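You operate a simulated robot arm through the tools that you are given. There is no shell and no other tool. Be economical: measure what you need, move in short steps, check, and stop when the job is done.

You are at the controls of a simulated two-armed robot. One attempt, no reset.

Task
Pull both ties tight, then lay the harness in the cable tray and shut the saddle.
Fine: One hand holds the harness while the other pulls each tie.

It is judged by the outcome, as a careful person would: the job done as asked, and still so three seconds after it is handed in. It fails if anything else is knocked over, pushed out of place, dropped, spilled or broken.

Robot
Two 7-joint arms with two-finger parallel grippers on one trunk, on a base that drives. Base frame: it is fixed to the floor where the robot stands at the start and does not move with it; the origin is under the middle of the robot, x ahead of it, y to its left, z up. Lengths are in m, angles in rad, forces in N, time in s.
The left shoulder is at the start at [0.07, 0.163, 1.195], the right one opposite. With the tool pointing down near the work surface each hand reaches from about 0.38 to 0.88 m from the robot's upright axis, wherever it stands, measured 20 degrees to its own side. Places, roughly: cable tray [0.9, 0.2, 0.9]; saddle of the cable tray [1, 0.2, 0.9]; white cable tie [0.7, 0.2, 0.9]; yellow cable tie [0.7, 0.1, 0.9]. Payload 3.43 kg a hand.
Tool frame (each hand has its own): the origin (TCP) lies between the finger pads and is the grasp point; the fingertips stand 0.034 m ahead of it; z points along the fingers, y is the line along which they close. Largest opening 0.128 m; finger width 0.024, thickness 0.012; the body of the gripper, 0.048 by 0.13 m, starts 0.096 m behind the TCP.
Orientation is that of the tool frame in the base frame, as a unit quaternion [x, y, z, w]. With the fingers straight down and closing along the base's y, the tool's x points along the base's -x, its y along +y and its z along -z.

Tools
- The arms move only by the tool servo_tool. It takes "left_plan", "right_plan" or both (then of equal length, played together; a hand with none holds still); each is a list of rows, each an object of numbers (a shift or turn left out is 0, a gripper value left out holds the last): "dx", "dy", "dz": the shift along the tool's x, y, z in m; "wx", "wy", "wz": the turn, a rotation vector about the tool's x, y, z in degrees; "gripper": the opening, from 0 (shut) to 1 (fully open). In form: [{"dx": .., "dy": .., "dz": .., "wx": .., "wy": .., "wz": .., "gripper": ..}, ...]. A call has 1 to 10 rows; each row is the pose to reach, as a shift and turn from the pose commanded when the call began, along the tool's axes at that moment. Each row takes 0.2 s and may step no farther than 0.05 m and 0.15 rad from the row before; otherwise, or with a gripper value out of range, the whole call is refused. A pose out of reach is approached as far as the arm can. The call stops where the force on the tool passes 40 N (or 10 N more than at its start, if that is more) or the arm is blocked; 0.2 s more then pass. The fingers move at their own pace (about 0.153 m/s each) and stop on an object; they squeeze with about 40 N. The grip force told is the motor's: it shows also when the fingers shut on nothing. Time passes only in rows, and 0.2 s behind the last, so rows that repeat a pose let the fingers close. The reply holds the time, the measured pose of the TCP, the force on the tool along the base axes, the opening and the grip force, in the units named above and with some noise, with the torque about the TCP (base axes, N m) and any sound that the robot's microphone picked up.
- Cameras (640 x 400 px; columns grow to the right, rows downward): "scene" is now at [0.1322, 0.0233, 1.4172]; the picture's right is [0.28, -0.96, 0.00], its down [-0.59, -0.17, -0.79] and it looks along [0.76, 0.22, -0.62] (base axes); focal length 257 px, centre (320, 200). "left" rides on the left gripper at [0.076, 0.011, -0.16] in its tool frame; the picture's right is [-0.15, 0.99, 0.00], its down [-0.88, -0.13, -0.46] and it looks along [-0.45, -0.07, 0.89] (tool axes); focal length 234 px, centre (320, 200). "right" rides on the right gripper at [0.076, -0.011, -0.16] in its tool frame; the picture's right is [0.15, 0.99, 0.00], its down [-0.88, 0.13, -0.46] and it looks along [-0.45, 0.07, 0.89] (tool axes); focal length 234 px, centre (320, 200). There is no depth. A picture from a camera that has moved, and an enlarged one, comes with that camera's place and axes in the base frame and with its lens.
- grab_frame(camera): a new picture of that camera. The clock stands still meanwhile.
- lift_body(by): slides the trunk up (or, below 0, down) by that many m; the arms and the scene camera ride with it, the base frame stays. It gives what a move gives, with no picture.
- steer(legs): drives the robot by 1 to 6 legs, each [ahead, left, turn to the left] in m, m and rad, along the robot's own axes; the way and the turn of a leg run together, so that a leg with both is an arc; at most 1.5 m and 3.142 rad a leg. The arms and the cameras ride along, it lands a little off, and it stops where it bumps. It gives what a move gives.
- pan_tilt(pan, tilt): turns the head with the scene camera to pan (to the left, within 1.501 rad either way) and tilt (down, from -0.506 to 1.204), counted from straight ahead of the robot. It gives what a move gives.
- zoom(camera, box): a new picture of the part [left, top, right, bottom] of that camera's present view, enlarged. The clock stands still meanwhile.
- close_job(): hands the job in; it is judged then, once.

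Go step by step. Nothing tells you exact positions but the pictures and the camera data: compare them with the known pose of the tool, close in by small moves and look again before you grip or let go. The budget is 120 turns and 92 pictures, counting those below and the enlarged ones. Unless the task says otherwise, let go and move clear before handing in, and close with one line.

The tools are called as name(argument=value, ...) on one line, values as JSON. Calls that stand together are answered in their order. servo_tool: Moves the arms, as the interface text tells. Its arguments: {"type":"object","properties":{"left_plan":{"type":"array","items":{"type":"object","properties":{"dx":{"type":"number"},"dy":{"type":"number"},"dz":{"type":"number"},"wx":{"type":"number"},"wy":{"type":"number"},"wz":{"type":"number"},"gripper":{"type":"number"}}}},"right_plan":{"type":"array","items":{"type":"object","properties":{"dx":{"type":"number"},"dy":{"type":"number"},"dz":{"type":"number"},"wx":{"type":"number"},"wy":{"type":"number"},"wz":{"type":"number"},"gripper":{"type":"number"}}}}},"required":[]} The other tools are called the same way: lift_body (by) slides the trunk up or down; steer (legs) drives the base; pan_tilt (pan, tilt) turns the head that bears the scene camera; grab_frame (camera) takes a picture; zoom (camera, box) takes an enlarged picture of a part of a camera's view; close_job () hands the job in.

At the start:

```text
time_s: 0.0
left_tool_pos: [0.5138, 0.3503, 1.137]
left_orientation: [0.0, 1.0, 0.0, 0.0]
left_contact_force: [-1.0, -0.4, 0.9]
left_wrist_torque: [0.0, -0.01, -0.02]
left_gripper_width: 0.1279
left_finger_force: 0.1
right_tool_pos: [0.5026, -0.141, 1.1123]
right_orientation: [0.0, 1.0, 0.001, 0.0]
right_contact_force: [0.0, 0.3, -0.1]
right_wrist_torque: [-0.01, 0.03, -0.01]
right_gripper_width: 0.1278
right_finger_force: 0.1
trunk travel left (down, up): [-0.675, 0.265]
robot x, y, heading: [0.0001, -0.0012, -0.003]
head pan, tilt: [0.283, 0.663]
```

scene: 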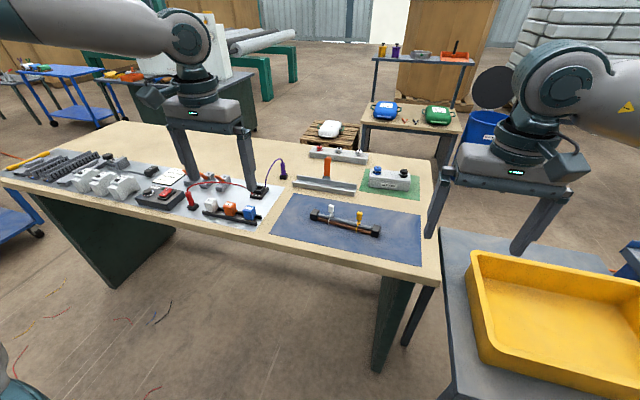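
right: 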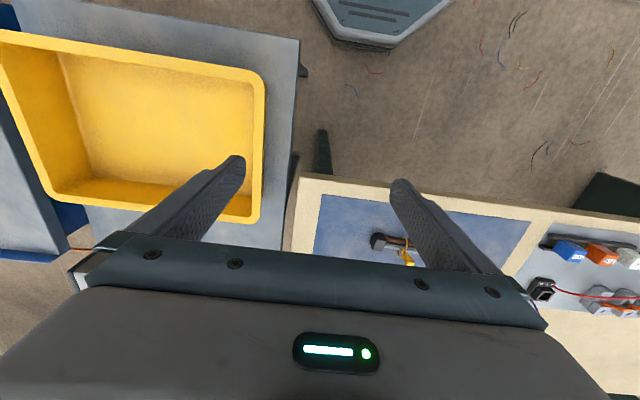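
left: 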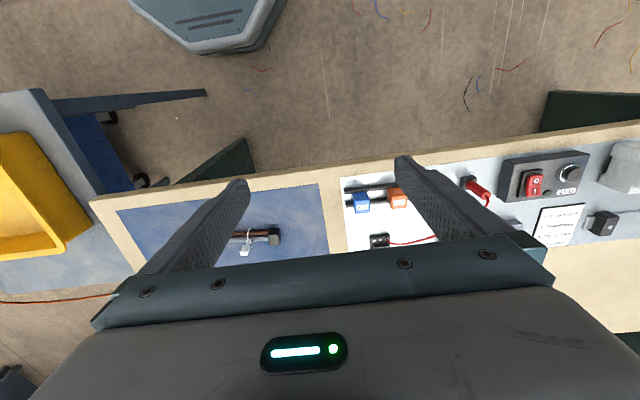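

I see the harness with white and yellow ties on the blue mat, and the tray with an orange saddle behind it. I'll zoom in to measure.

zoom(camera="scene", box=[260, 140, 440, 260])

zoom(camera="scene", box=[300, 195, 396, 255])

```text
3.33 times, centred on (350, 200) of scene
camera zoom: at [0.1322, 0.0233, 1.4172], right [0.28, -0.96, 0.0], down [-0.59, -0.17, -0.79], along [0.76, 0.22, -0.62], focal length 857 px, centre (220, 200)
```

zoom: 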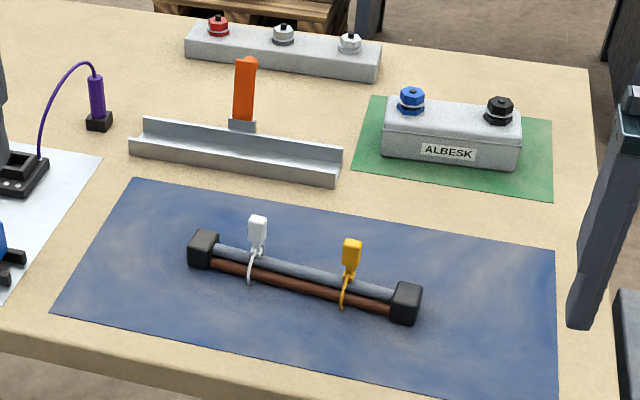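

```text
6.67 times, centred on (348, 225) of scene
camera zoom: at [0.1322, 0.0233, 1.4172], right [0.28, -0.96, 0.0], down [-0.59, -0.17, -0.79], along [0.76, 0.22, -0.62], focal length 1714 px, centre (133, 33)
```

zoom: 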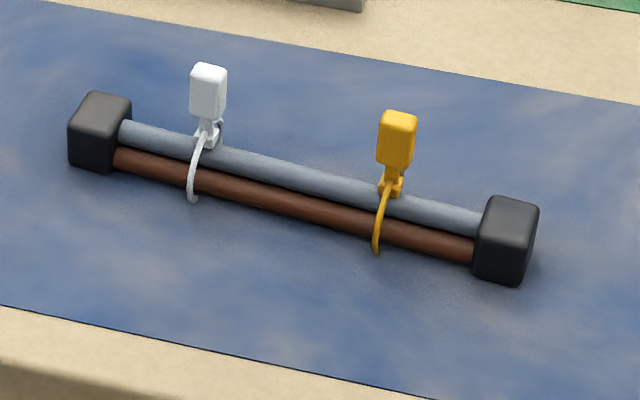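

The harness runs roughly along y from about [0.728, 0.211] to [0.708, 0.017], with its centre at z≈0.868. The tray is at about [0.88, 0.22]. I'll drive a little forward and left so that both are well in reach.

steer(legs=[[0.12, 0.1, 0]])

pan_tilt(pan=0.1, tilt=0.8)

grab_frame(camera="scene")

```text
time_s: 1.4
left_tool_pos: [0.6347, 0.451, 1.1372]
left_orientation: [0.001, 1.0, 0.0, 0.001]
left_contact_force: [-0.3, -0.4, -0.2]
left_wrist_torque: [0.01, 0.0, 0.03]
left_gripper_width: 0.1279
left_finger_force: 0.0
right_tool_pos: [0.6226, -0.041, 1.1122]
right_orientation: [0.0, 1.0, 0.0, 0.0]
right_contact_force: [-0.9, -0.2, -0.5]
right_wrist_torque: [0.01, -0.05, -0.02]
right_gripper_width: 0.128
right_finger_force: 0.0
trunk travel left (down, up): [-0.675, 0.265]
robot x, y, heading: [0.122, 0.1005, -0.0]
head pan, tilt: [0.283, 0.663]
```

```text
time_s: 2.1
left_tool_pos: [0.6349, 0.452, 1.1353]
left_orientation: [0.0, 1.0, 0.0, 0.0]
left_contact_force: [-1.0, 0.4, -0.7]
left_wrist_torque: [-0.01, 0.01, -0.02]
left_gripper_width: 0.1279
left_finger_force: 0.2
right_tool_pos: [0.6228, -0.0402, 1.1114]
right_orientation: [0.001, 1.0, 0.0, 0.0]
right_contact_force: [-0.2, 0.1, -0.6]
right_wrist_torque: [-0.01, 0.01, 0.0]
right_gripper_width: 0.128
right_finger_force: 0.0
trunk travel left (down, up): [-0.675, 0.265]
robot x, y, heading: [0.1218, 0.1009, -0.0]
head pan, tilt: [0.099, 0.799]
```

```text
86 pictures are left
camera scene: at [0.2511, 0.1083, 1.4058], right [0.1, -0.99, 0.0], down [-0.71, -0.07, -0.7], along [0.69, 0.07, -0.72], focal length 257 px, centre (320, 200)
```

scene: 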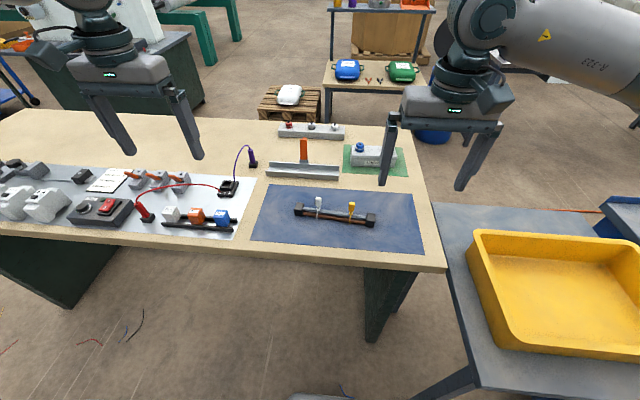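

The drive worked and everything is in view. I'll enlarge the harness and tray for a second fix on positions.

zoom(camera="scene", box=[280, 180, 392, 250])

zoom(camera="scene", box=[256, 130, 352, 190])

grab_frame(camera="right")

grab_frame(camera="left")

```text
5.71 times, centred on (336, 215) of scene
camera zoom: at [0.2511, 0.1083, 1.4058], right [0.1, -0.99, 0.0], down [-0.71, -0.07, -0.7], along [0.69, 0.07, -0.72], focal length 1469 px, centre (229, 114)
```

zoom: 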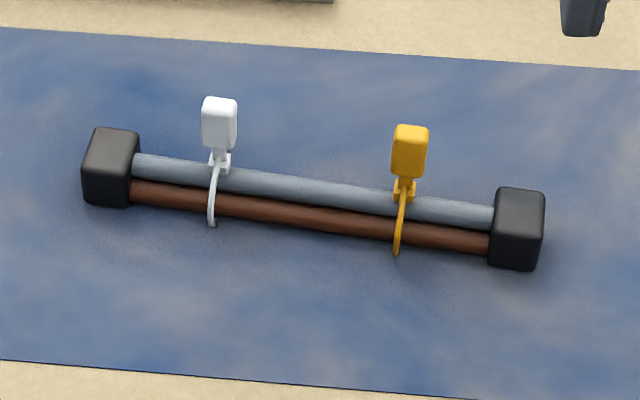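

```text
6.67 times, centred on (304, 160) of scene
camera zoom: at [0.2511, 0.1083, 1.4058], right [0.1, -0.99, 0.0], down [-0.71, -0.07, -0.7], along [0.69, 0.07, -0.72], focal length 1714 px, centre (427, 467)
```

zoom: 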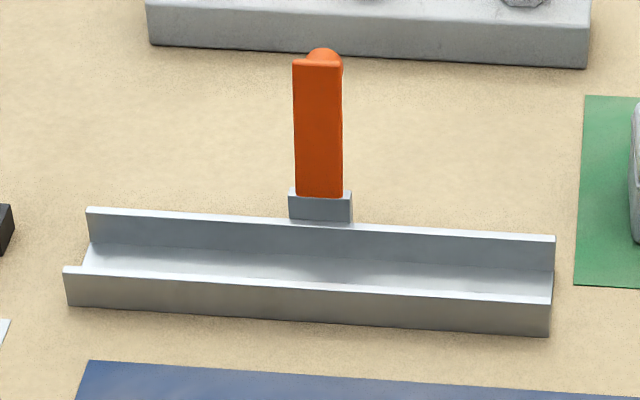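

```text
83 pictures are left
camera right: at [0.5465, -0.0522, 1.2725], right [-0.15, 0.99, 0.0], down [0.88, 0.13, 0.46], along [0.45, 0.07, -0.89], focal length 234 px, centre (320, 200)
```

right: 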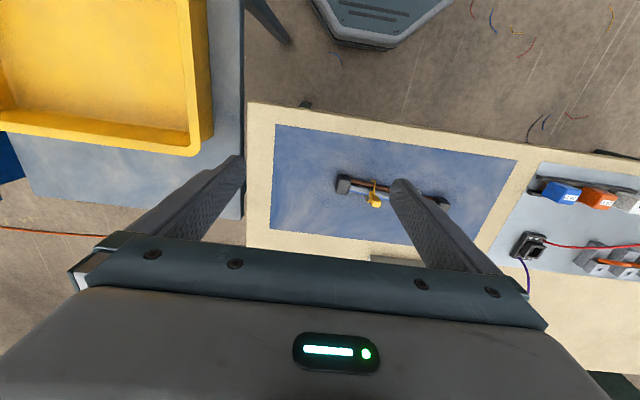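

```text
82 pictures are left
camera left: at [0.5598, 0.4636, 1.2963], right [0.15, 0.99, 0.0], down [0.88, -0.13, 0.46], along [0.45, -0.07, -0.89], focal length 234 px, centre (320, 200)
```

left: 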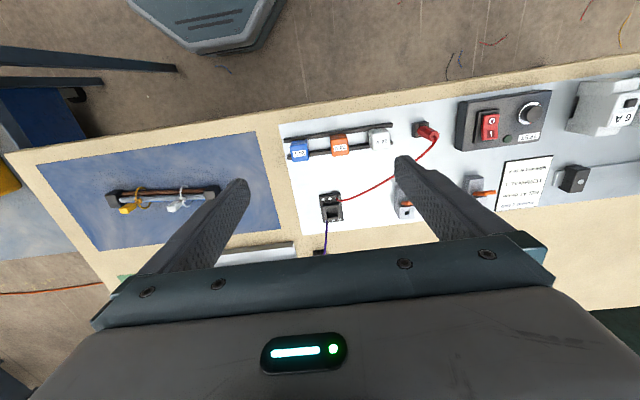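

Harness caps triangulate to about [0.723, 0.215, 0.87] and [0.703, 0.019, 0.87]. The ties are near y = 0.161 (white) and 0.073 (yellow). I'll yaw both hands so that they close across the harness, with the cameras outward.

servo_tool(left_plan=[{"wz": 8}, {"wz": 16}, {"wz": 24}, {"wz": 32}, {"wz": 40}, {"wz": 48}, {"wz": 56}, {"wz": 64}, {"wz": 72}, {"wz": 80}], right_plan=[{"wz": -8}, {"wz": -16}, {"wz": -24}, {"wz": -32}, {"wz": -40}, {"wz": -48}, {"wz": -56}, {"wz": -64}, {"wz": -72}, {"wz": -80}])

servo_tool(left_plan=[{"wz": 8}, {"wz": 15.7}, {"wz": 15.7}], right_plan=[{"wz": -2}, {"wz": -4.3}, {"wz": -4.3}])

```text
time_s: 4.3
left_tool_pos: [0.6358, 0.4526, 1.1371]
left_orientation: [0.644, 0.765, 0.001, 0.001]
left_contact_force: [-0.5, 0.6, 0.5]
left_wrist_torque: [0.0, 0.04, 0.01]
left_gripper_width: 0.1277
left_finger_force: 0.1
right_tool_pos: [0.6169, -0.0378, 1.1109]
right_orientation: [-0.643, 0.766, 0.0, 0.0]
right_contact_force: [-0.1, 0.4, 0.4]
right_wrist_torque: [-0.02, 0.0, 0.04]
right_gripper_width: 0.128
right_finger_force: 0.0
right hand out of reach, approached as far as the arm can: row 10
trunk travel left (down, up): [-0.675, 0.265]
robot x, y, heading: [0.1227, 0.1024, -0.001]
head pan, tilt: [0.099, 0.799]
```

```text
time_s: 5.1
left_tool_pos: [0.6349, 0.4524, 1.1356]
left_orientation: [0.742, 0.67, 0.0, 0.0]
left_contact_force: [-0.3, 0.4, 0.1]
left_wrist_torque: [0.03, 0.01, -0.03]
left_gripper_width: 0.1278
left_finger_force: 0.0
right_tool_pos: [0.5991, -0.029, 1.1106]
right_orientation: [-0.67, 0.743, 0.0, 0.0]
right_contact_force: [0.6, 0.3, -0.2]
right_wrist_torque: [0.0, 0.02, 0.0]
right_gripper_width: 0.128
right_finger_force: 0.2
right hand out of reach, approached as far as the arm can: row 1, 2, 3
trunk travel left (down, up): [-0.675, 0.265]
robot x, y, heading: [0.1182, 0.1031, -0.005]
head pan, tilt: [0.099, 0.799]
```

The right hand shows a reach limit here. I'll move both toward the harness, which should ease it, and look with the wrist cameras.

servo_tool(left_plan=[{"dx": -0.04, "dy": 0.02, "dz": 0.02}, {"dx": -0.08, "dy": 0.045, "dz": 0.04}, {"dx": -0.12, "dy": 0.07, "dz": 0.06}, {"dx": -0.164, "dy": 0.09, "dz": 0.075}, {"dx": -0.164, "dy": 0.092, "dz": 0.086}], right_plan=[{"dx": -0.01, "dy": -0.025, "dz": 0.02}, {"dx": -0.02, "dy": -0.05, "dz": 0.04}, {"dx": -0.04, "dy": -0.075, "dz": 0.06}, {"dx": -0.06, "dy": -0.0935, "dz": 0.07}, {"dx": -0.07, "dy": -0.0935, "dz": 0.07}])

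grab_frame(camera="left")

grab_frame(camera="right")

```text
refused: row 2 steps farther than a row can; nothing moved
```

```text
81 pictures are left
camera left: at [0.6536, 0.526, 1.2967], right [0.97, -0.24, 0.0], down [-0.22, -0.86, 0.46], along [-0.11, -0.44, -0.89], focal length 234 px, centre (320, 200)
```

left: 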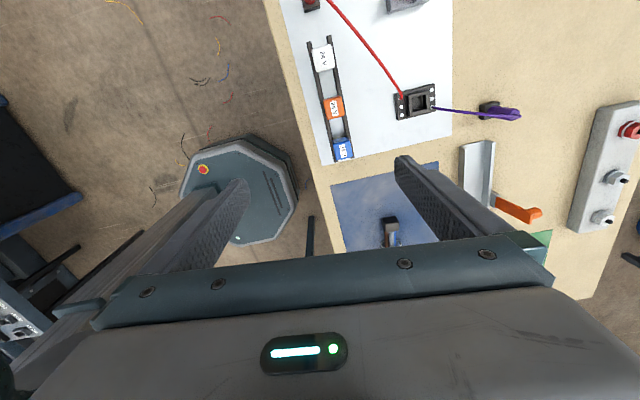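

```text
80 pictures are left
camera right: at [0.6013, -0.1061, 1.2725], right [-1.0, -0.04, 0.0], down [-0.04, 0.89, 0.46], along [-0.02, 0.46, -0.89], focal length 234 px, centre (320, 200)
```

right: 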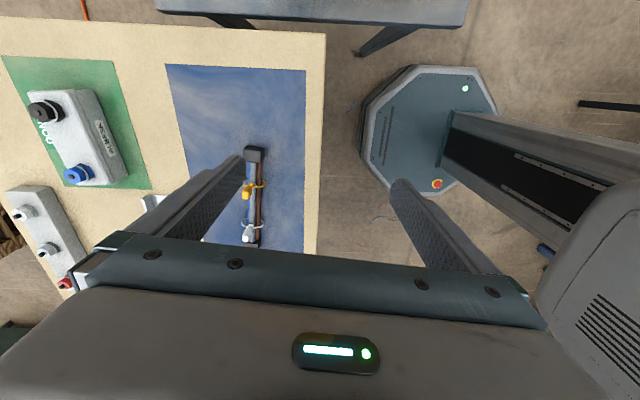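

Nothing moved because the steps were too long. I'll repeat with smaller ones.

servo_tool(left_plan=[{"dx": -0.035, "dy": 0.02, "dz": 0.018}, {"dx": -0.07, "dy": 0.04, "dz": 0.036}, {"dx": -0.105, "dy": 0.06, "dz": 0.054}, {"dx": -0.14, "dy": 0.08, "dz": 0.072}, {"dx": -0.164, "dy": 0.092, "dz": 0.086}], right_plan=[{"dx": -0.014, "dy": -0.02, "dz": 0.014}, {"dx": -0.028, "dy": -0.04, "dz": 0.028}, {"dx": -0.042, "dy": -0.06, "dz": 0.042}, {"dx": -0.056, "dy": -0.08, "dz": 0.056}, {"dx": -0.07, "dy": -0.0935, "dz": 0.07}])

grab_frame(camera="left")

grab_frame(camera="right")

```text
time_s: 6.3
left_tool_pos: [0.7103, 0.2811, 1.0495]
left_orientation: [0.741, 0.671, 0.0, 0.0]
left_contact_force: [0.7, 0.7, 0.7]
left_wrist_torque: [0.01, 0.01, -0.04]
left_gripper_width: 0.1282
left_finger_force: 0.2
right_tool_pos: [0.6176, 0.0118, 1.0815]
right_orientation: [-0.67, 0.743, 0.0, -0.001]
right_contact_force: [0.4, 0.4, -0.8]
right_wrist_torque: [-0.01, 0.02, -0.01]
right_gripper_width: 0.1281
right_finger_force: 0.0
right hand out of reach, approached as far as the arm can: row 1, 2, 3, 4, 5
trunk travel left (down, up): [-0.675, 0.265]
robot x, y, heading: [0.1219, 0.1008, -0.002]
head pan, tilt: [0.099, 0.799]
```

```text
79 pictures are left
camera left: at [0.7297, 0.3552, 1.2107], right [0.97, -0.24, 0.0], down [-0.22, -0.86, 0.46], along [-0.11, -0.44, -0.89], focal length 234 px, centre (320, 200)
```

left: 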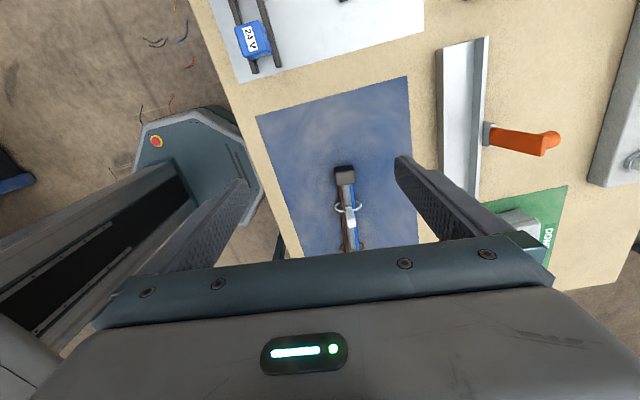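

```text
78 pictures are left
camera right: at [0.6192, -0.0663, 1.243], right [-1.0, -0.04, 0.0], down [-0.04, 0.89, 0.45], along [-0.02, 0.45, -0.89], focal length 234 px, centre (320, 200)
```

right: 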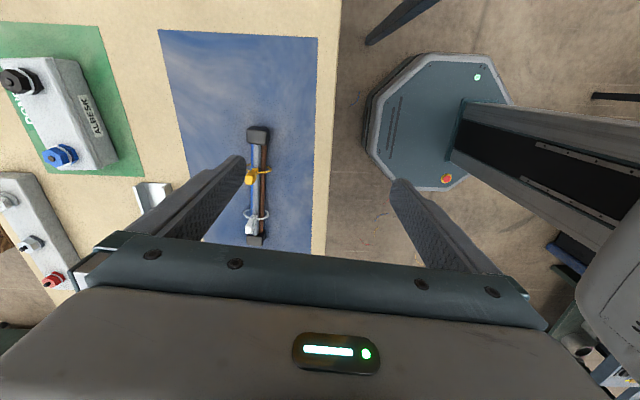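

The right hand still falls short at this yaw. I'll lean it outward, which I want anyway for clearance between the hands, and see whether the reach frees up.

servo_tool(left_plan=[{"wy": -7}, {"wy": -14}, {"wy": -20}, {"wy": -20}], right_plan=[{"wy": -7}, {"wy": -14}, {"wy": -20}, {"wy": -20}])

```text
time_s: 7.3
left_tool_pos: [0.7113, 0.2809, 1.0508]
left_orientation: [0.73, 0.661, -0.129, 0.117]
left_contact_force: [-0.5, 0.7, -0.3]
left_wrist_torque: [0.0, -0.01, 0.0]
left_gripper_width: 0.128
left_finger_force: 0.0
right_tool_pos: [0.601, 0.0419, 1.0949]
right_orientation: [-0.663, 0.735, 0.096, 0.104]
right_contact_force: [-0.2, 0.9, 0.2]
right_wrist_torque: [-0.02, -0.02, -0.01]
right_gripper_width: 0.1281
right_finger_force: 0.1
right hand out of reach, approached as far as the arm can: row 1, 2, 3, 4
trunk travel left (down, up): [-0.675, 0.265]
robot x, y, heading: [0.1167, 0.0975, 0.003]
head pan, tilt: [0.099, 0.799]
```

The right hand is still limited. I'll move it outward and test whether the left reaches the middle of the harness with this yaw.

servo_tool(right_plan=[{"dx": 0.04, "wy": 7}, {"dx": 0.08, "wy": 14}, {"dx": 0.12, "wy": 20}, {"dx": 0.15, "wy": 20}, {"dx": 0.15, "wy": 20}], left_plan=[{"dx": -0.01}, {"dx": -0.045}, {"dx": -0.09}, {"dx": -0.13}, {"dx": -0.15}])

```text
time_s: 8.5
left_tool_pos: [0.6834, 0.1668, 1.1022]
left_orientation: [0.73, 0.661, -0.128, 0.117]
left_contact_force: [-0.4, 0.1, -0.1]
left_wrist_torque: [0.02, -0.02, 0.0]
left_gripper_width: 0.1278
left_finger_force: 0.1
left hand out of reach, approached as far as the arm can: row 4, 5
right_tool_pos: [0.5709, -0.0798, 1.0596]
right_orientation: [-0.667, 0.744, -0.021, -0.024]
right_contact_force: [-0.3, -0.5, -0.3]
right_wrist_torque: [0.03, -0.03, 0.01]
right_gripper_width: 0.1279
right_finger_force: 0.1
right hand out of reach, approached as far as the arm can: row 3, 4, 5
trunk travel left (down, up): [-0.675, 0.265]
robot x, y, heading: [0.1239, 0.0969, -0.0]
head pan, tilt: [0.099, 0.799]
```

Inward reach fails when a hand is yawed across the harness, but it works further outward. So I'll use the left hand yawed to hold, with the base shifted right. The right hand goes back to unyawed, closing along y, to pull the tabs.

servo_tool(right_plan=[{"wz": 8}, {"wz": 16}, {"wz": 24}, {"wz": 32}, {"wz": 40}, {"wz": 48}, {"wz": 56}, {"wz": 64}, {"wz": 72}, {"wz": 80}], left_plan=[{"dx": 0.04}, {"dx": 0.08}, {"dx": 0.12}, {"dx": 0.12}, {"dx": 0.12}, {"dx": 0.12}, {"dx": 0.12}, {"dx": 0.12}, {"dx": 0.12}, {"dx": 0.12}])

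steer(legs=[[0, -0.13, 0]])

```text
time_s: 10.7
left_tool_pos: [0.698, 0.2769, 1.0607]
left_orientation: [0.73, 0.661, -0.129, 0.116]
left_contact_force: [-0.2, 0.2, -0.1]
left_wrist_torque: [0.0, 0.02, 0.01]
left_gripper_width: 0.1277
left_finger_force: 0.1
right_tool_pos: [0.5716, -0.0795, 1.0579]
right_orientation: [-0.033, 0.999, -0.031, -0.004]
right_contact_force: [0.6, 0.7, 0.4]
right_wrist_torque: [0.0, 0.0, -0.01]
right_gripper_width: 0.1281
right_finger_force: 0.1
trunk travel left (down, up): [-0.675, 0.265]
robot x, y, heading: [0.1177, 0.1023, -0.001]
head pan, tilt: [0.099, 0.799]
```

```text
time_s: 12.0
left_tool_pos: [0.6979, 0.148, 1.0606]
left_orientation: [0.731, 0.66, -0.128, 0.116]
left_contact_force: [-0.8, 0.6, -0.2]
left_wrist_torque: [-0.05, -0.03, 0.04]
left_gripper_width: 0.1281
left_finger_force: 0.1
right_tool_pos: [0.5716, -0.2101, 1.0583]
right_orientation: [-0.035, 0.999, -0.031, -0.005]
right_contact_force: [0.0, -0.1, -0.2]
right_wrist_torque: [0.01, 0.02, 0.02]
right_gripper_width: 0.1279
right_finger_force: 0.0
trunk travel left (down, up): [-0.675, 0.265]
robot x, y, heading: [0.1222, -0.0256, -0.0]
head pan, tilt: [0.099, 0.799]
```

The left hand now sits above the harness within comfortable reach. I'll look from both wrist cameras.

grab_frame(camera="left")

zoom(camera="right", box=[300, 100, 500, 225])

```text
77 pictures are left
camera left: at [0.7221, 0.2731, 1.1852], right [0.97, -0.24, 0.05], down [-0.2, -0.65, 0.73], along [-0.14, -0.72, -0.68], focal length 234 px, centre (320, 200)
```

left: 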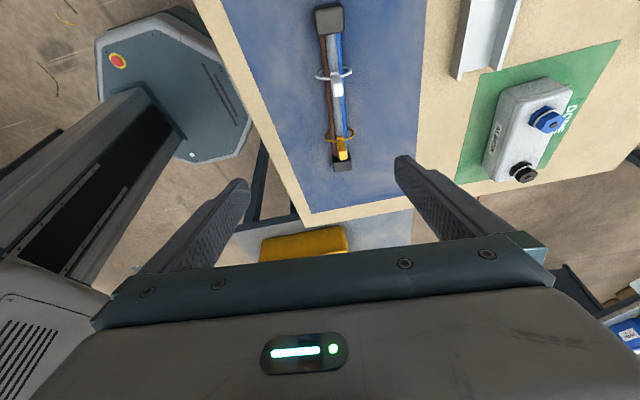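

```text
3.20 times, centred on (400, 162) of right
camera zoom: at [0.4978, -0.2161, 1.2207], right [-0.22, 0.97, -0.06], down [0.87, 0.22, 0.44], along [0.44, 0.04, -0.9], focal length 749 px, centre (64, 320)
```

zoom: 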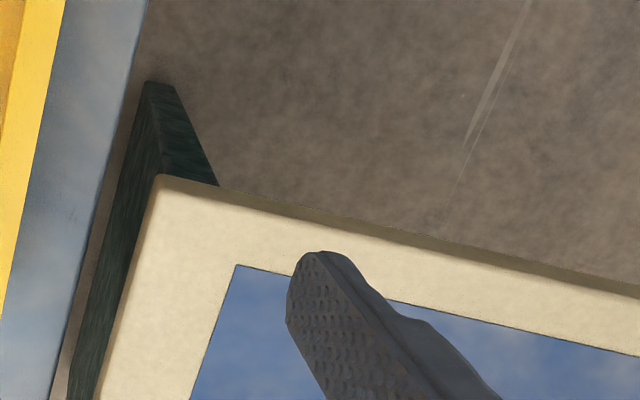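

zoom(camera="left", box=[260, 0, 420, 200])

zoom(camera="left", box=[304, 50, 368, 90])

zoom(camera="left", box=[304, 115, 376, 160])

```text
2.00 times, centred on (340, 100) of left
camera zoom: at [0.7221, 0.2731, 1.1852], right [0.97, -0.24, 0.05], down [-0.2, -0.65, 0.73], along [-0.14, -0.72, -0.68], focal length 468 px, centre (280, 400)
```

zoom: 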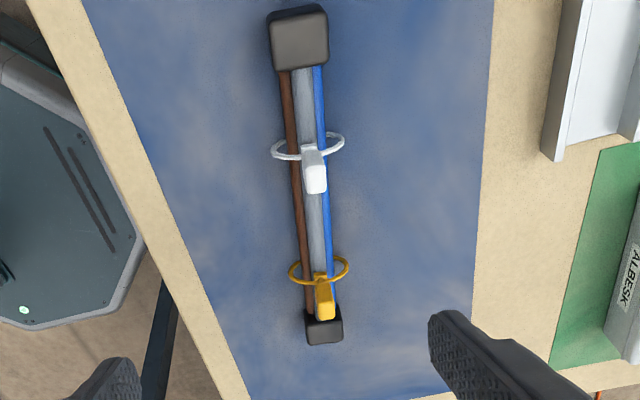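

```text
10.00 times, centred on (336, 70) of left
camera zoom: at [0.7221, 0.2731, 1.1852], right [0.97, -0.24, 0.05], down [-0.2, -0.65, 0.73], along [-0.14, -0.72, -0.68], focal length 2342 px, centre (160, 1500)
```

zoom: 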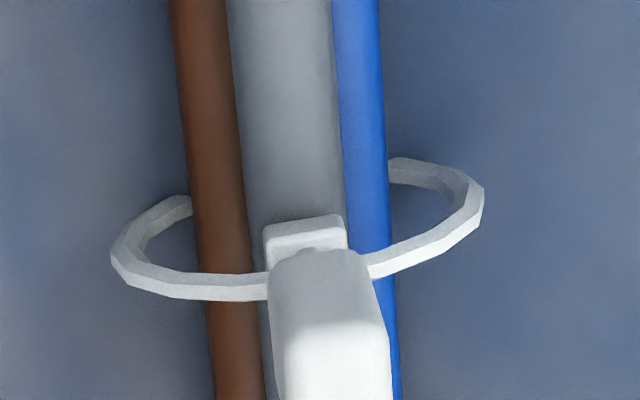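

```text
8.89 times, centred on (340, 138) of left
camera zoom: at [0.7221, 0.2731, 1.1852], right [0.97, -0.24, 0.05], down [-0.2, -0.65, 0.73], along [-0.14, -0.72, -0.68], focal length 2082 px, centre (142, 756)
```

zoom: 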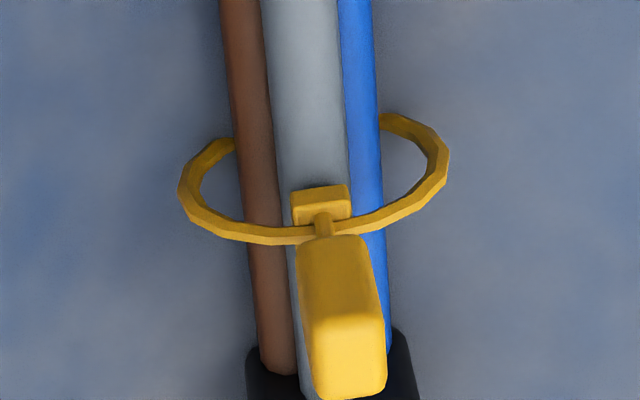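

The tabs stand straight up, with their tops at about z≈0.921, x≈0.715 and y≈0.073 and 0.160. The loops are loose around three wires. I'll lean the left hand to 27° and bring it down over the middle of the harness.

servo_tool(left_plan=[{"dx": 0.004, "dy": 0.005, "dz": 0.02, "wy": -3, "gripper": 0.7}, {"dx": 0.008, "dy": 0.01, "dz": 0.04, "wy": -7}, {"dx": 0.011, "dy": 0.015, "dz": 0.06, "wy": -7}, {"dx": 0.013, "dy": 0.0176, "dz": 0.0805, "wy": -7}])

grab_frame(camera="left")

zoom(camera="scene", box=[240, 110, 440, 235])

```text
time_s: 13.0
left_tool_pos: [0.7143, 0.1317, 0.9815]
left_orientation: [0.721, 0.653, -0.173, 0.156]
left_contact_force: [-0.5, 0.8, 0.5]
left_wrist_torque: [0.0, 0.01, 0.01]
left_gripper_width: 0.0895
left_finger_force: 0.0
right_tool_pos: [0.5728, -0.2087, 1.0579]
right_orientation: [-0.035, 0.999, -0.032, -0.005]
right_contact_force: [0.7, 0.3, -0.2]
right_wrist_torque: [-0.02, 0.03, -0.01]
right_gripper_width: 0.1279
right_finger_force: 0.1
trunk travel left (down, up): [-0.675, 0.265]
robot x, y, heading: [0.1213, -0.0313, 0.004]
head pan, tilt: [0.099, 0.799]
```

```text
72 pictures are left
camera left: at [0.7407, 0.27, 1.0897], right [0.97, -0.23, 0.07], down [-0.19, -0.56, 0.81], along [-0.15, -0.8, -0.59], focal length 234 px, centre (320, 200)
```

left: 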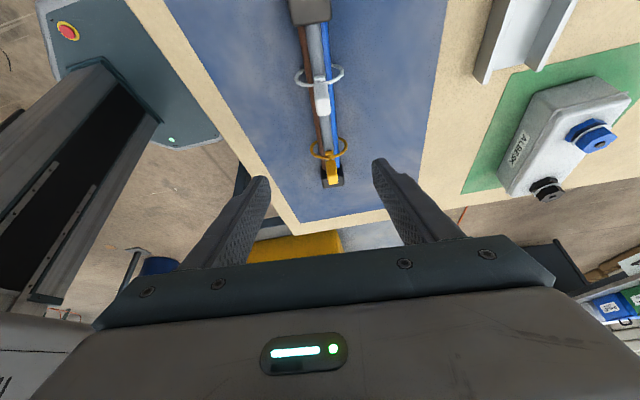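

```text
3.20 times, centred on (340, 172) of scene
camera zoom: at [0.2508, -0.0213, 1.4058], right [0.1, -1.0, 0.0], down [-0.71, -0.07, -0.7], along [0.69, 0.07, -0.72], focal length 822 px, centre (256, 288)
```

zoom: 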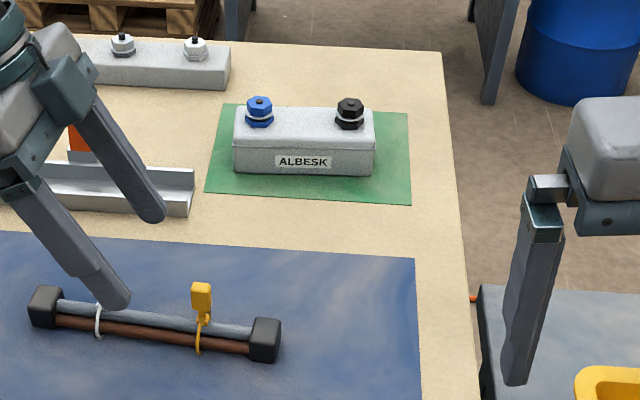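

The left hand is lined up and the white tab will sit between the fingers. I'll go straight down to the harness.

servo_tool(left_plan=[{"dx": 0.01, "dz": 0.019}, {"dx": 0.02, "dz": 0.038}, {"dx": 0.029, "dz": 0.057}, {"dx": 0.0385, "dz": 0.0755}, {"dx": 0.0385, "dz": 0.0755}])

grab_frame(camera="left")

zoom(camera="scene", box=[230, 170, 342, 240])

```text
time_s: 14.2
left_tool_pos: [0.713, 0.1329, 0.8968]
left_orientation: [0.721, 0.652, -0.173, 0.157]
left_contact_force: [-0.6, 0.6, -0.3]
left_wrist_torque: [-0.04, -0.01, 0.01]
left_gripper_width: 0.0896
left_finger_force: 0.0
right_tool_pos: [0.5717, -0.2101, 1.0592]
right_orientation: [-0.035, 0.999, -0.032, -0.005]
right_contact_force: [-0.8, -0.6, -0.4]
right_wrist_torque: [-0.03, -0.02, 0.01]
right_gripper_width: 0.128
right_finger_force: 0.1
trunk travel left (down, up): [-0.675, 0.265]
robot x, y, heading: [0.1192, -0.0293, -0.003]
head pan, tilt: [0.099, 0.799]
```

```text
70 pictures are left
camera left: at [0.7383, 0.271, 1.0049], right [0.97, -0.23, 0.07], down [-0.19, -0.56, 0.81], along [-0.15, -0.8, -0.59], focal length 234 px, centre (320, 200)
```

left: 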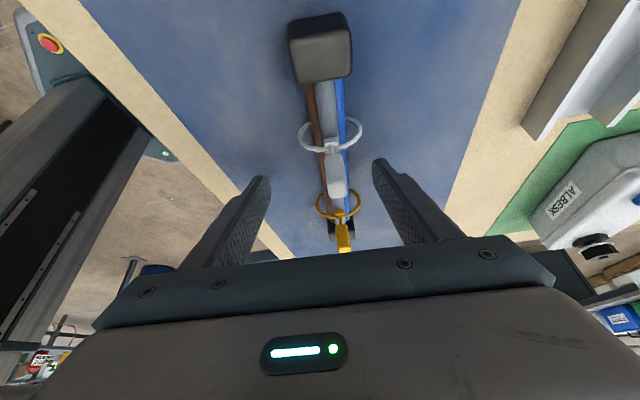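

```text
5.71 times, centred on (286, 205) of scene
camera zoom: at [0.2498, -0.0212, 1.4059], right [0.1, -1.0, 0.0], down [-0.71, -0.07, -0.7], along [0.69, 0.07, -0.72], focal length 1469 px, centre (514, 171)
```

zoom: 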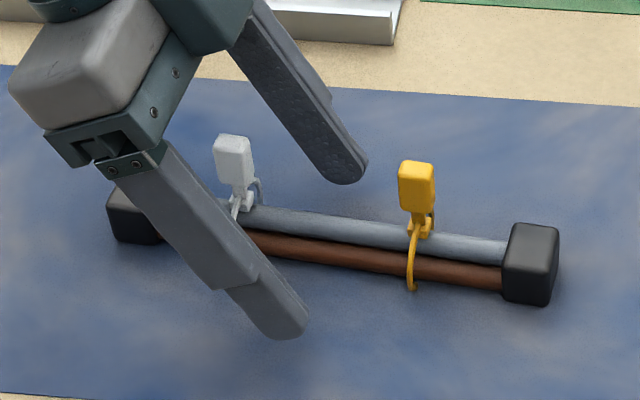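

The fingers straddle the harness between the ties, about 9 mm off centre toward the robot. I'll correct that and close.

servo_tool(left_plan=[{"dy": 0.009}, {"dy": 0.009, "gripper": 0.4}, {"dy": 0.009, "gripper": 0.25}, {"dy": 0.009, "gripper": 0}, {"dy": 0.009, "gripper": 0}, {"dy": 0.009, "gripper": 0}])

zoom(camera="scene", box=[230, 170, 342, 240])

```text
time_s: 15.6
left_tool_pos: [0.7194, 0.1344, 0.9]
left_orientation: [0.721, 0.652, -0.172, 0.158]
left_contact_force: [2.9, 1.2, 3.6]
left_wrist_torque: [-0.05, -0.02, 0.26]
left_gripper_width: 0.0253
left_finger_force: 39.8
left hand out of reach, approached as far as the arm can: row 1, 2, 3, 4, 5, 6
right_tool_pos: [0.572, -0.2093, 1.0586]
right_orientation: [-0.035, 0.999, -0.032, -0.004]
right_contact_force: [0.3, -0.6, -0.3]
right_wrist_torque: [-0.03, -0.01, 0.02]
right_gripper_width: 0.1281
right_finger_force: 0.1
trunk travel left (down, up): [-0.675, 0.265]
robot x, y, heading: [0.123, -0.0311, 0.001]
head pan, tilt: [0.099, 0.799]
```

```text
5.71 times, centred on (286, 205) of scene
camera zoom: at [0.2502, -0.0216, 1.4059], right [0.1, -1.0, 0.0], down [-0.71, -0.07, -0.7], along [0.69, 0.07, -0.72], focal length 1469 px, centre (514, 171)
```

zoom: 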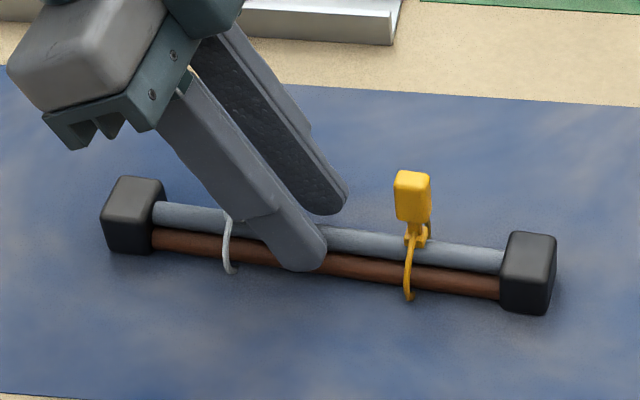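

The left hand grips the harness (25 mm wide, 40 N). The yellow tab top is now at about [0.707, 0.072, 0.921], so I'll bring the right hand above it, straightened and part-closed.

servo_tool(right_plan=[{"dx": -0.02, "dy": 0.035, "dz": 0, "wz": 2, "wx": -1, "gripper": 0.4}, {"dx": -0.04, "dy": 0.07, "dz": 0, "wz": 5, "wx": -2}, {"dx": -0.06, "dy": 0.105, "dz": 0, "wz": 10, "wx": -3.7}, {"dx": -0.08, "dy": 0.14, "dz": 0, "wz": 10, "wx": -3.7}, {"dx": -0.1, "dy": 0.175, "dz": 0, "wz": 10, "wx": -3.7}, {"dx": -0.12, "dy": 0.21, "dz": 0, "wz": 10, "wx": -3.7}, {"dx": -0.14, "dy": 0.245, "dz": 0, "wz": 10, "wx": -3.7}, {"dx": -0.1557, "dy": 0.272, "dz": 0.0089, "wz": 10, "wx": -3.7}, {"dx": -0.1557, "dy": 0.272, "dz": 0.0089, "wz": 10, "wx": -3.7}])

grab_frame(camera="right")

grab_frame(camera="scene")

```text
time_s: 17.6
left_tool_pos: [0.7188, 0.1337, 0.9001]
left_orientation: [0.721, 0.652, -0.172, 0.157]
left_contact_force: [-0.3, -0.2, 1.9]
left_wrist_torque: [-0.39, 0.09, -0.04]
left_gripper_width: 0.0252
left_finger_force: 40.1
right_tool_pos: [0.7066, 0.072, 1.0319]
right_orientation: [0.052, 0.999, 0.0, -0.003]
right_contact_force: [-0.7, 0.4, 0.0]
right_wrist_torque: [-0.04, -0.02, -0.01]
right_gripper_width: 0.0514
right_finger_force: 0.2
trunk travel left (down, up): [-0.675, 0.265]
robot x, y, heading: [0.1202, -0.0229, -0.001]
head pan, tilt: [0.099, 0.799]
```

```text
67 pictures are left
camera right: at [0.6305, 0.0675, 1.1928], right [-0.04, 1.0, 0.0], down [0.89, 0.04, 0.45], along [0.45, 0.02, -0.89], focal length 234 px, centre (320, 200)
```

right: 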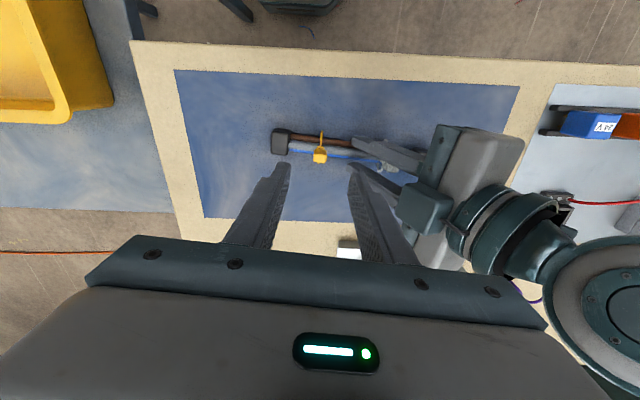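

```text
66 pictures are left
camera scene: at [0.2499, -0.0218, 1.4059], right [0.1, -1.0, 0.0], down [-0.71, -0.07, -0.7], along [0.69, 0.07, -0.72], focal length 257 px, centre (320, 200)
```

scene: 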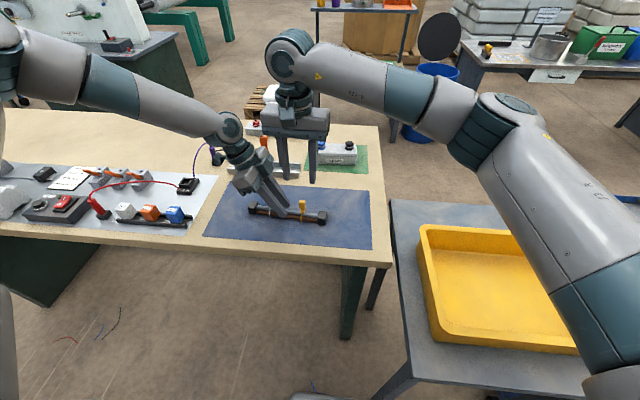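

The tab is centred between the right fingers. I'll descend partway and check the clearance to the left hand.

servo_tool(right_plan=[{"dz": 0.025, "dx": -0.001}, {"dz": 0.05, "dx": -0.002}, {"dz": 0.075, "dx": -0.003}, {"dz": 0.075, "dx": -0.003}])

zoom(camera="scene", box=[220, 120, 380, 220])

grab_frame(camera="right")

```text
time_s: 18.6
left_tool_pos: [0.7202, 0.134, 0.9003]
left_orientation: [0.721, 0.652, -0.172, 0.157]
left_contact_force: [0.8, 0.8, 3.4]
left_wrist_torque: [0.03, 0.01, 0.12]
left_gripper_width: 0.0251
left_finger_force: 40.0
right_tool_pos: [0.7087, 0.0688, 0.9544]
right_orientation: [0.053, 0.999, 0.001, -0.003]
right_contact_force: [0.0, 0.0, 0.0]
right_wrist_torque: [0.0, -0.02, 0.0]
right_gripper_width: 0.0511
right_finger_force: 0.1
trunk travel left (down, up): [-0.675, 0.265]
robot x, y, heading: [0.1217, -0.0295, -0.003]
head pan, tilt: [0.099, 0.799]
```

```text
4.00 times, centred on (300, 170) of scene
camera zoom: at [0.25, -0.0213, 1.4059], right [0.1, -1.0, 0.0], down [-0.71, -0.07, -0.7], along [0.69, 0.07, -0.72], focal length 1028 px, centre (400, 320)
```

zoom: 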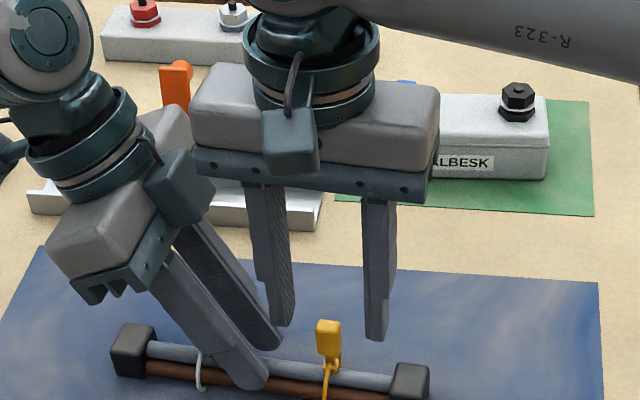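

```text
64 pictures are left
camera right: at [0.6335, 0.0659, 1.1172], right [-0.04, 1.0, 0.0], down [0.89, 0.04, 0.45], along [0.45, 0.02, -0.89], focal length 234 px, centre (320, 200)
```

right: 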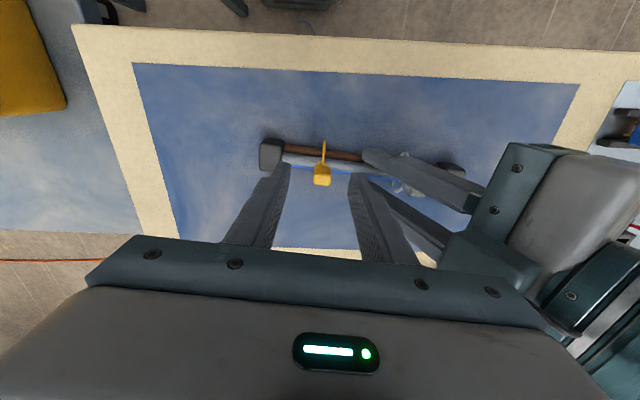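

It lines up well. I'll descend to the tab and close the right gripper on it.

servo_tool(right_plan=[{"dz": 0.013, "dx": -0.003}, {"dz": 0.026, "dx": -0.003}, {"dz": 0.026, "dx": -0.003, "gripper": 0.2}, {"dz": 0.026, "dx": -0.003, "gripper": 0}, {"dz": 0.026, "dx": -0.003, "gripper": 0}])

zoom(camera="scene", box=[240, 160, 352, 230])

```text
time_s: 19.8
left_tool_pos: [0.7195, 0.1334, 0.9005]
left_orientation: [0.721, 0.652, -0.173, 0.157]
left_contact_force: [-2.4, -10.8, 0.7]
left_wrist_torque: [-0.08, 0.07, -0.12]
left_gripper_width: 0.0255
left_finger_force: 40.2
right_tool_pos: [0.7136, 0.0721, 0.9299]
right_orientation: [0.053, 0.999, 0.001, -0.004]
right_contact_force: [0.6, 11.9, 0.5]
right_wrist_torque: [0.26, -0.02, -0.02]
right_gripper_width: 0.0136
right_finger_force: 40.2
trunk travel left (down, up): [-0.675, 0.265]
robot x, y, heading: [0.1202, -0.0285, -0.002]
head pan, tilt: [0.099, 0.799]
```

```text
5.71 times, centred on (296, 195) of scene
camera zoom: at [0.2502, -0.0214, 1.4058], right [0.1, -1.0, 0.0], down [-0.71, -0.07, -0.7], along [0.69, 0.07, -0.72], focal length 1469 px, centre (457, 229)
```

zoom: 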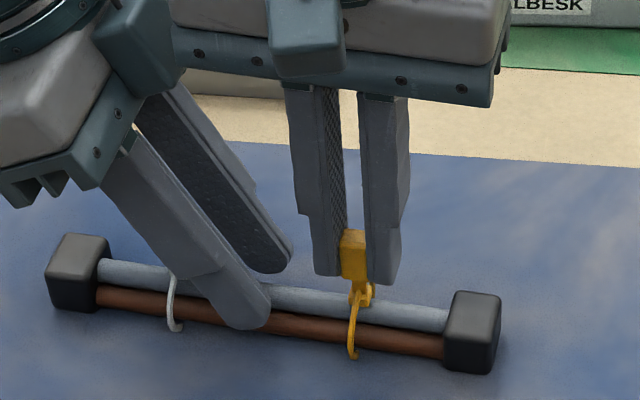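

The tab is gripped at 13.6 mm. I'll ease the sideways load and pull up in small steps.

servo_tool(right_plan=[{"dy": 0.002, "dz": -0.003}, {"dy": 0.002, "dz": -0.006}, {"dy": 0.002, "dz": -0.009}, {"dy": 0.002, "dz": -0.012}])

zoom(camera="scene", box=[240, 160, 352, 230])

```text
time_s: 20.8
left_tool_pos: [0.7205, 0.1349, 0.9013]
left_orientation: [0.721, 0.653, -0.172, 0.158]
left_contact_force: [-1.0, -4.1, 3.1]
left_wrist_torque: [-0.55, -0.01, 0.03]
left_gripper_width: 0.0252
left_finger_force: 40.3
right_tool_pos: [0.7135, 0.0726, 0.9408]
right_orientation: [0.052, 0.999, 0.001, -0.004]
right_contact_force: [1.9, 2.8, 0.7]
right_wrist_torque: [0.05, -0.02, 0.0]
right_gripper_width: 0.0134
right_finger_force: 39.9
trunk travel left (down, up): [-0.675, 0.265]
robot x, y, heading: [0.1248, -0.0279, -0.002]
head pan, tilt: [0.099, 0.799]
```

```text
5.71 times, centred on (296, 195) of scene
camera zoom: at [0.2502, -0.0217, 1.4059], right [0.1, -1.0, 0.0], down [-0.71, -0.07, -0.7], along [0.69, 0.07, -0.72], focal length 1469 px, centre (457, 229)
```

zoom: 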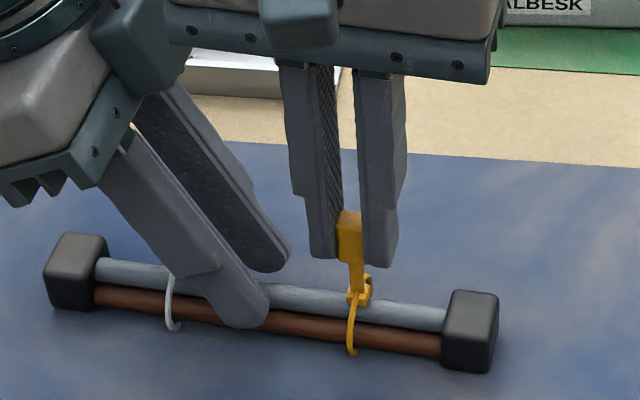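

The strap is being drawn through the head with little resistance and the harness stays still. I'll keep pulling.

servo_tool(right_plan=[{"dz": -0.004}, {"dz": -0.008}, {"dz": -0.012}, {"dz": -0.016}, {"dz": -0.02}])

zoom(camera="scene", box=[240, 160, 352, 230])

```text
time_s: 22.0
left_tool_pos: [0.7194, 0.1351, 0.8995]
left_orientation: [0.721, 0.653, -0.172, 0.158]
left_contact_force: [-1.9, 3.8, 5.9]
left_wrist_torque: [-0.12, 0.01, -0.05]
left_gripper_width: 0.025
left_finger_force: 39.8
right_tool_pos: [0.7136, 0.0717, 0.9628]
right_orientation: [0.053, 0.999, 0.0, -0.003]
right_contact_force: [0.4, -5.2, -3.1]
right_wrist_torque: [-0.13, 0.0, 0.02]
right_gripper_width: 0.0135
right_finger_force: 40.1
trunk travel left (down, up): [-0.675, 0.265]
robot x, y, heading: [0.121, -0.029, -0.005]
head pan, tilt: [0.099, 0.799]
```

```text
5.71 times, centred on (296, 195) of scene
camera zoom: at [0.2499, -0.0219, 1.4058], right [0.1, -1.0, 0.0], down [-0.71, -0.07, -0.7], along [0.69, 0.07, -0.72], focal length 1469 px, centre (457, 229)
```

zoom: 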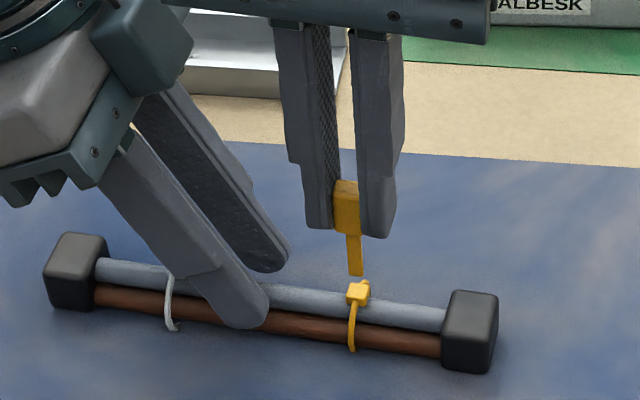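

The strap tail seems to have come up above the head. I'll check closely with the wrist cameras before doing more.

zoom(camera="right", box=[240, 100, 400, 200])

zoom(camera="left", box=[264, 80, 424, 280])

zoom(camera="scene", box=[284, 185, 324, 225])

```text
4.00 times, centred on (320, 150) of right
camera zoom: at [0.6372, 0.0683, 1.1229], right [-0.04, 1.0, 0.0], down [0.89, 0.04, 0.45], along [0.45, 0.02, -0.89], focal length 937 px, centre (320, 400)
```

zoom: 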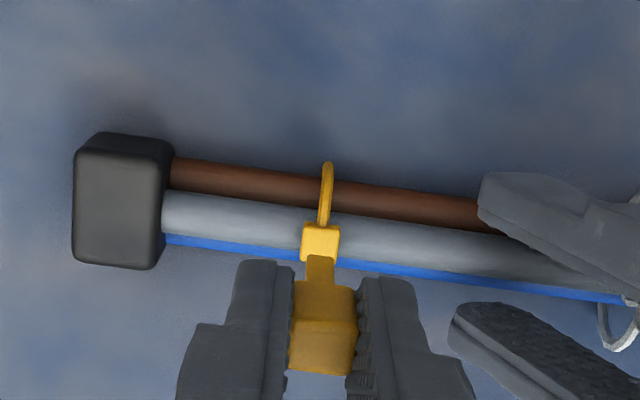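

```text
2.00 times, centred on (344, 180) of left
camera zoom: at [0.7446, 0.2726, 1.0087], right [0.97, -0.23, 0.07], down [-0.19, -0.56, 0.81], along [-0.14, -0.8, -0.59], focal length 468 px, centre (272, 240)
```

zoom: 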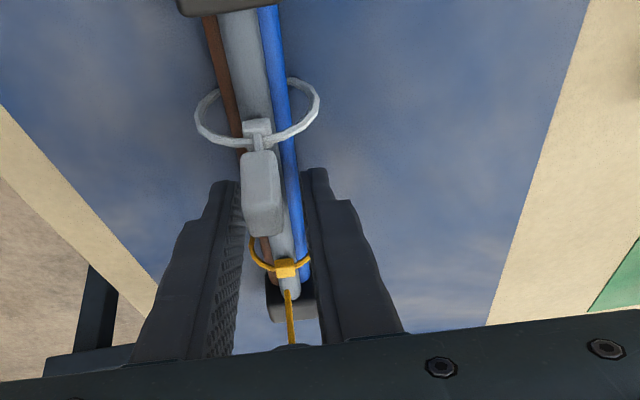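

```text
10.00 times, centred on (304, 205) of scene
camera zoom: at [0.2499, -0.0219, 1.4058], right [0.1, -1.0, 0.0], down [-0.71, -0.07, -0.7], along [0.69, 0.07, -0.72], focal length 2570 px, centre (480, 150)
```

zoom: 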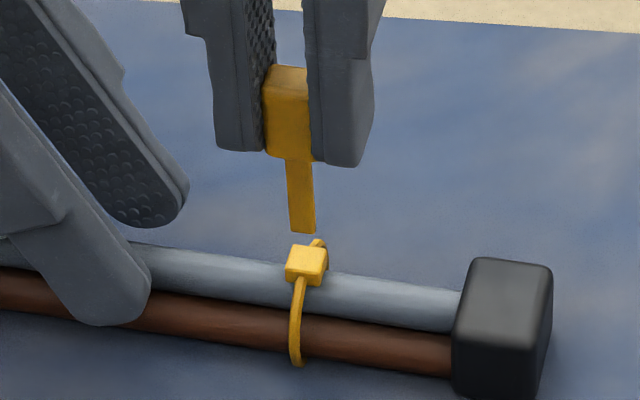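

The loop is shrinking as the tab rises but is still a little loose, so the tail is just of fixed drawn length. I'll keep pulling until it resists.

servo_tool(right_plan=[{"dz": -0.003}, {"dz": -0.006}, {"dz": -0.009}, {"dz": -0.012}])

zoom(camera="scene", box=[284, 185, 324, 225])

```text
time_s: 23.0
left_tool_pos: [0.7205, 0.1341, 0.9019]
left_orientation: [0.721, 0.652, -0.172, 0.159]
left_contact_force: [-4.4, 5.5, 24.4]
left_wrist_torque: [-1.21, 0.19, -0.33]
left_gripper_width: 0.025
left_finger_force: 40.2
right_tool_pos: [0.714, 0.0731, 0.9725]
right_orientation: [0.053, 0.999, -0.001, -0.004]
right_contact_force: [4.5, -3.6, -21.7]
right_wrist_torque: [-0.28, -0.38, 0.02]
right_gripper_width: 0.0135
right_finger_force: 39.4
trunk travel left (down, up): [-0.675, 0.265]
robot x, y, heading: [0.1207, -0.0293, -0.001]
head pan, tilt: [0.099, 0.799]
```

```text
10.00 times, centred on (304, 205) of scene
camera zoom: at [0.2502, -0.0214, 1.4059], right [0.1, -1.0, 0.0], down [-0.71, -0.07, -0.7], along [0.69, 0.07, -0.72], focal length 2570 px, centre (480, 150)
```

zoom: 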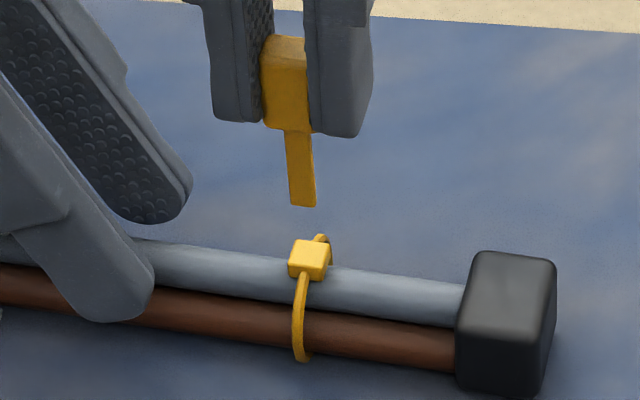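

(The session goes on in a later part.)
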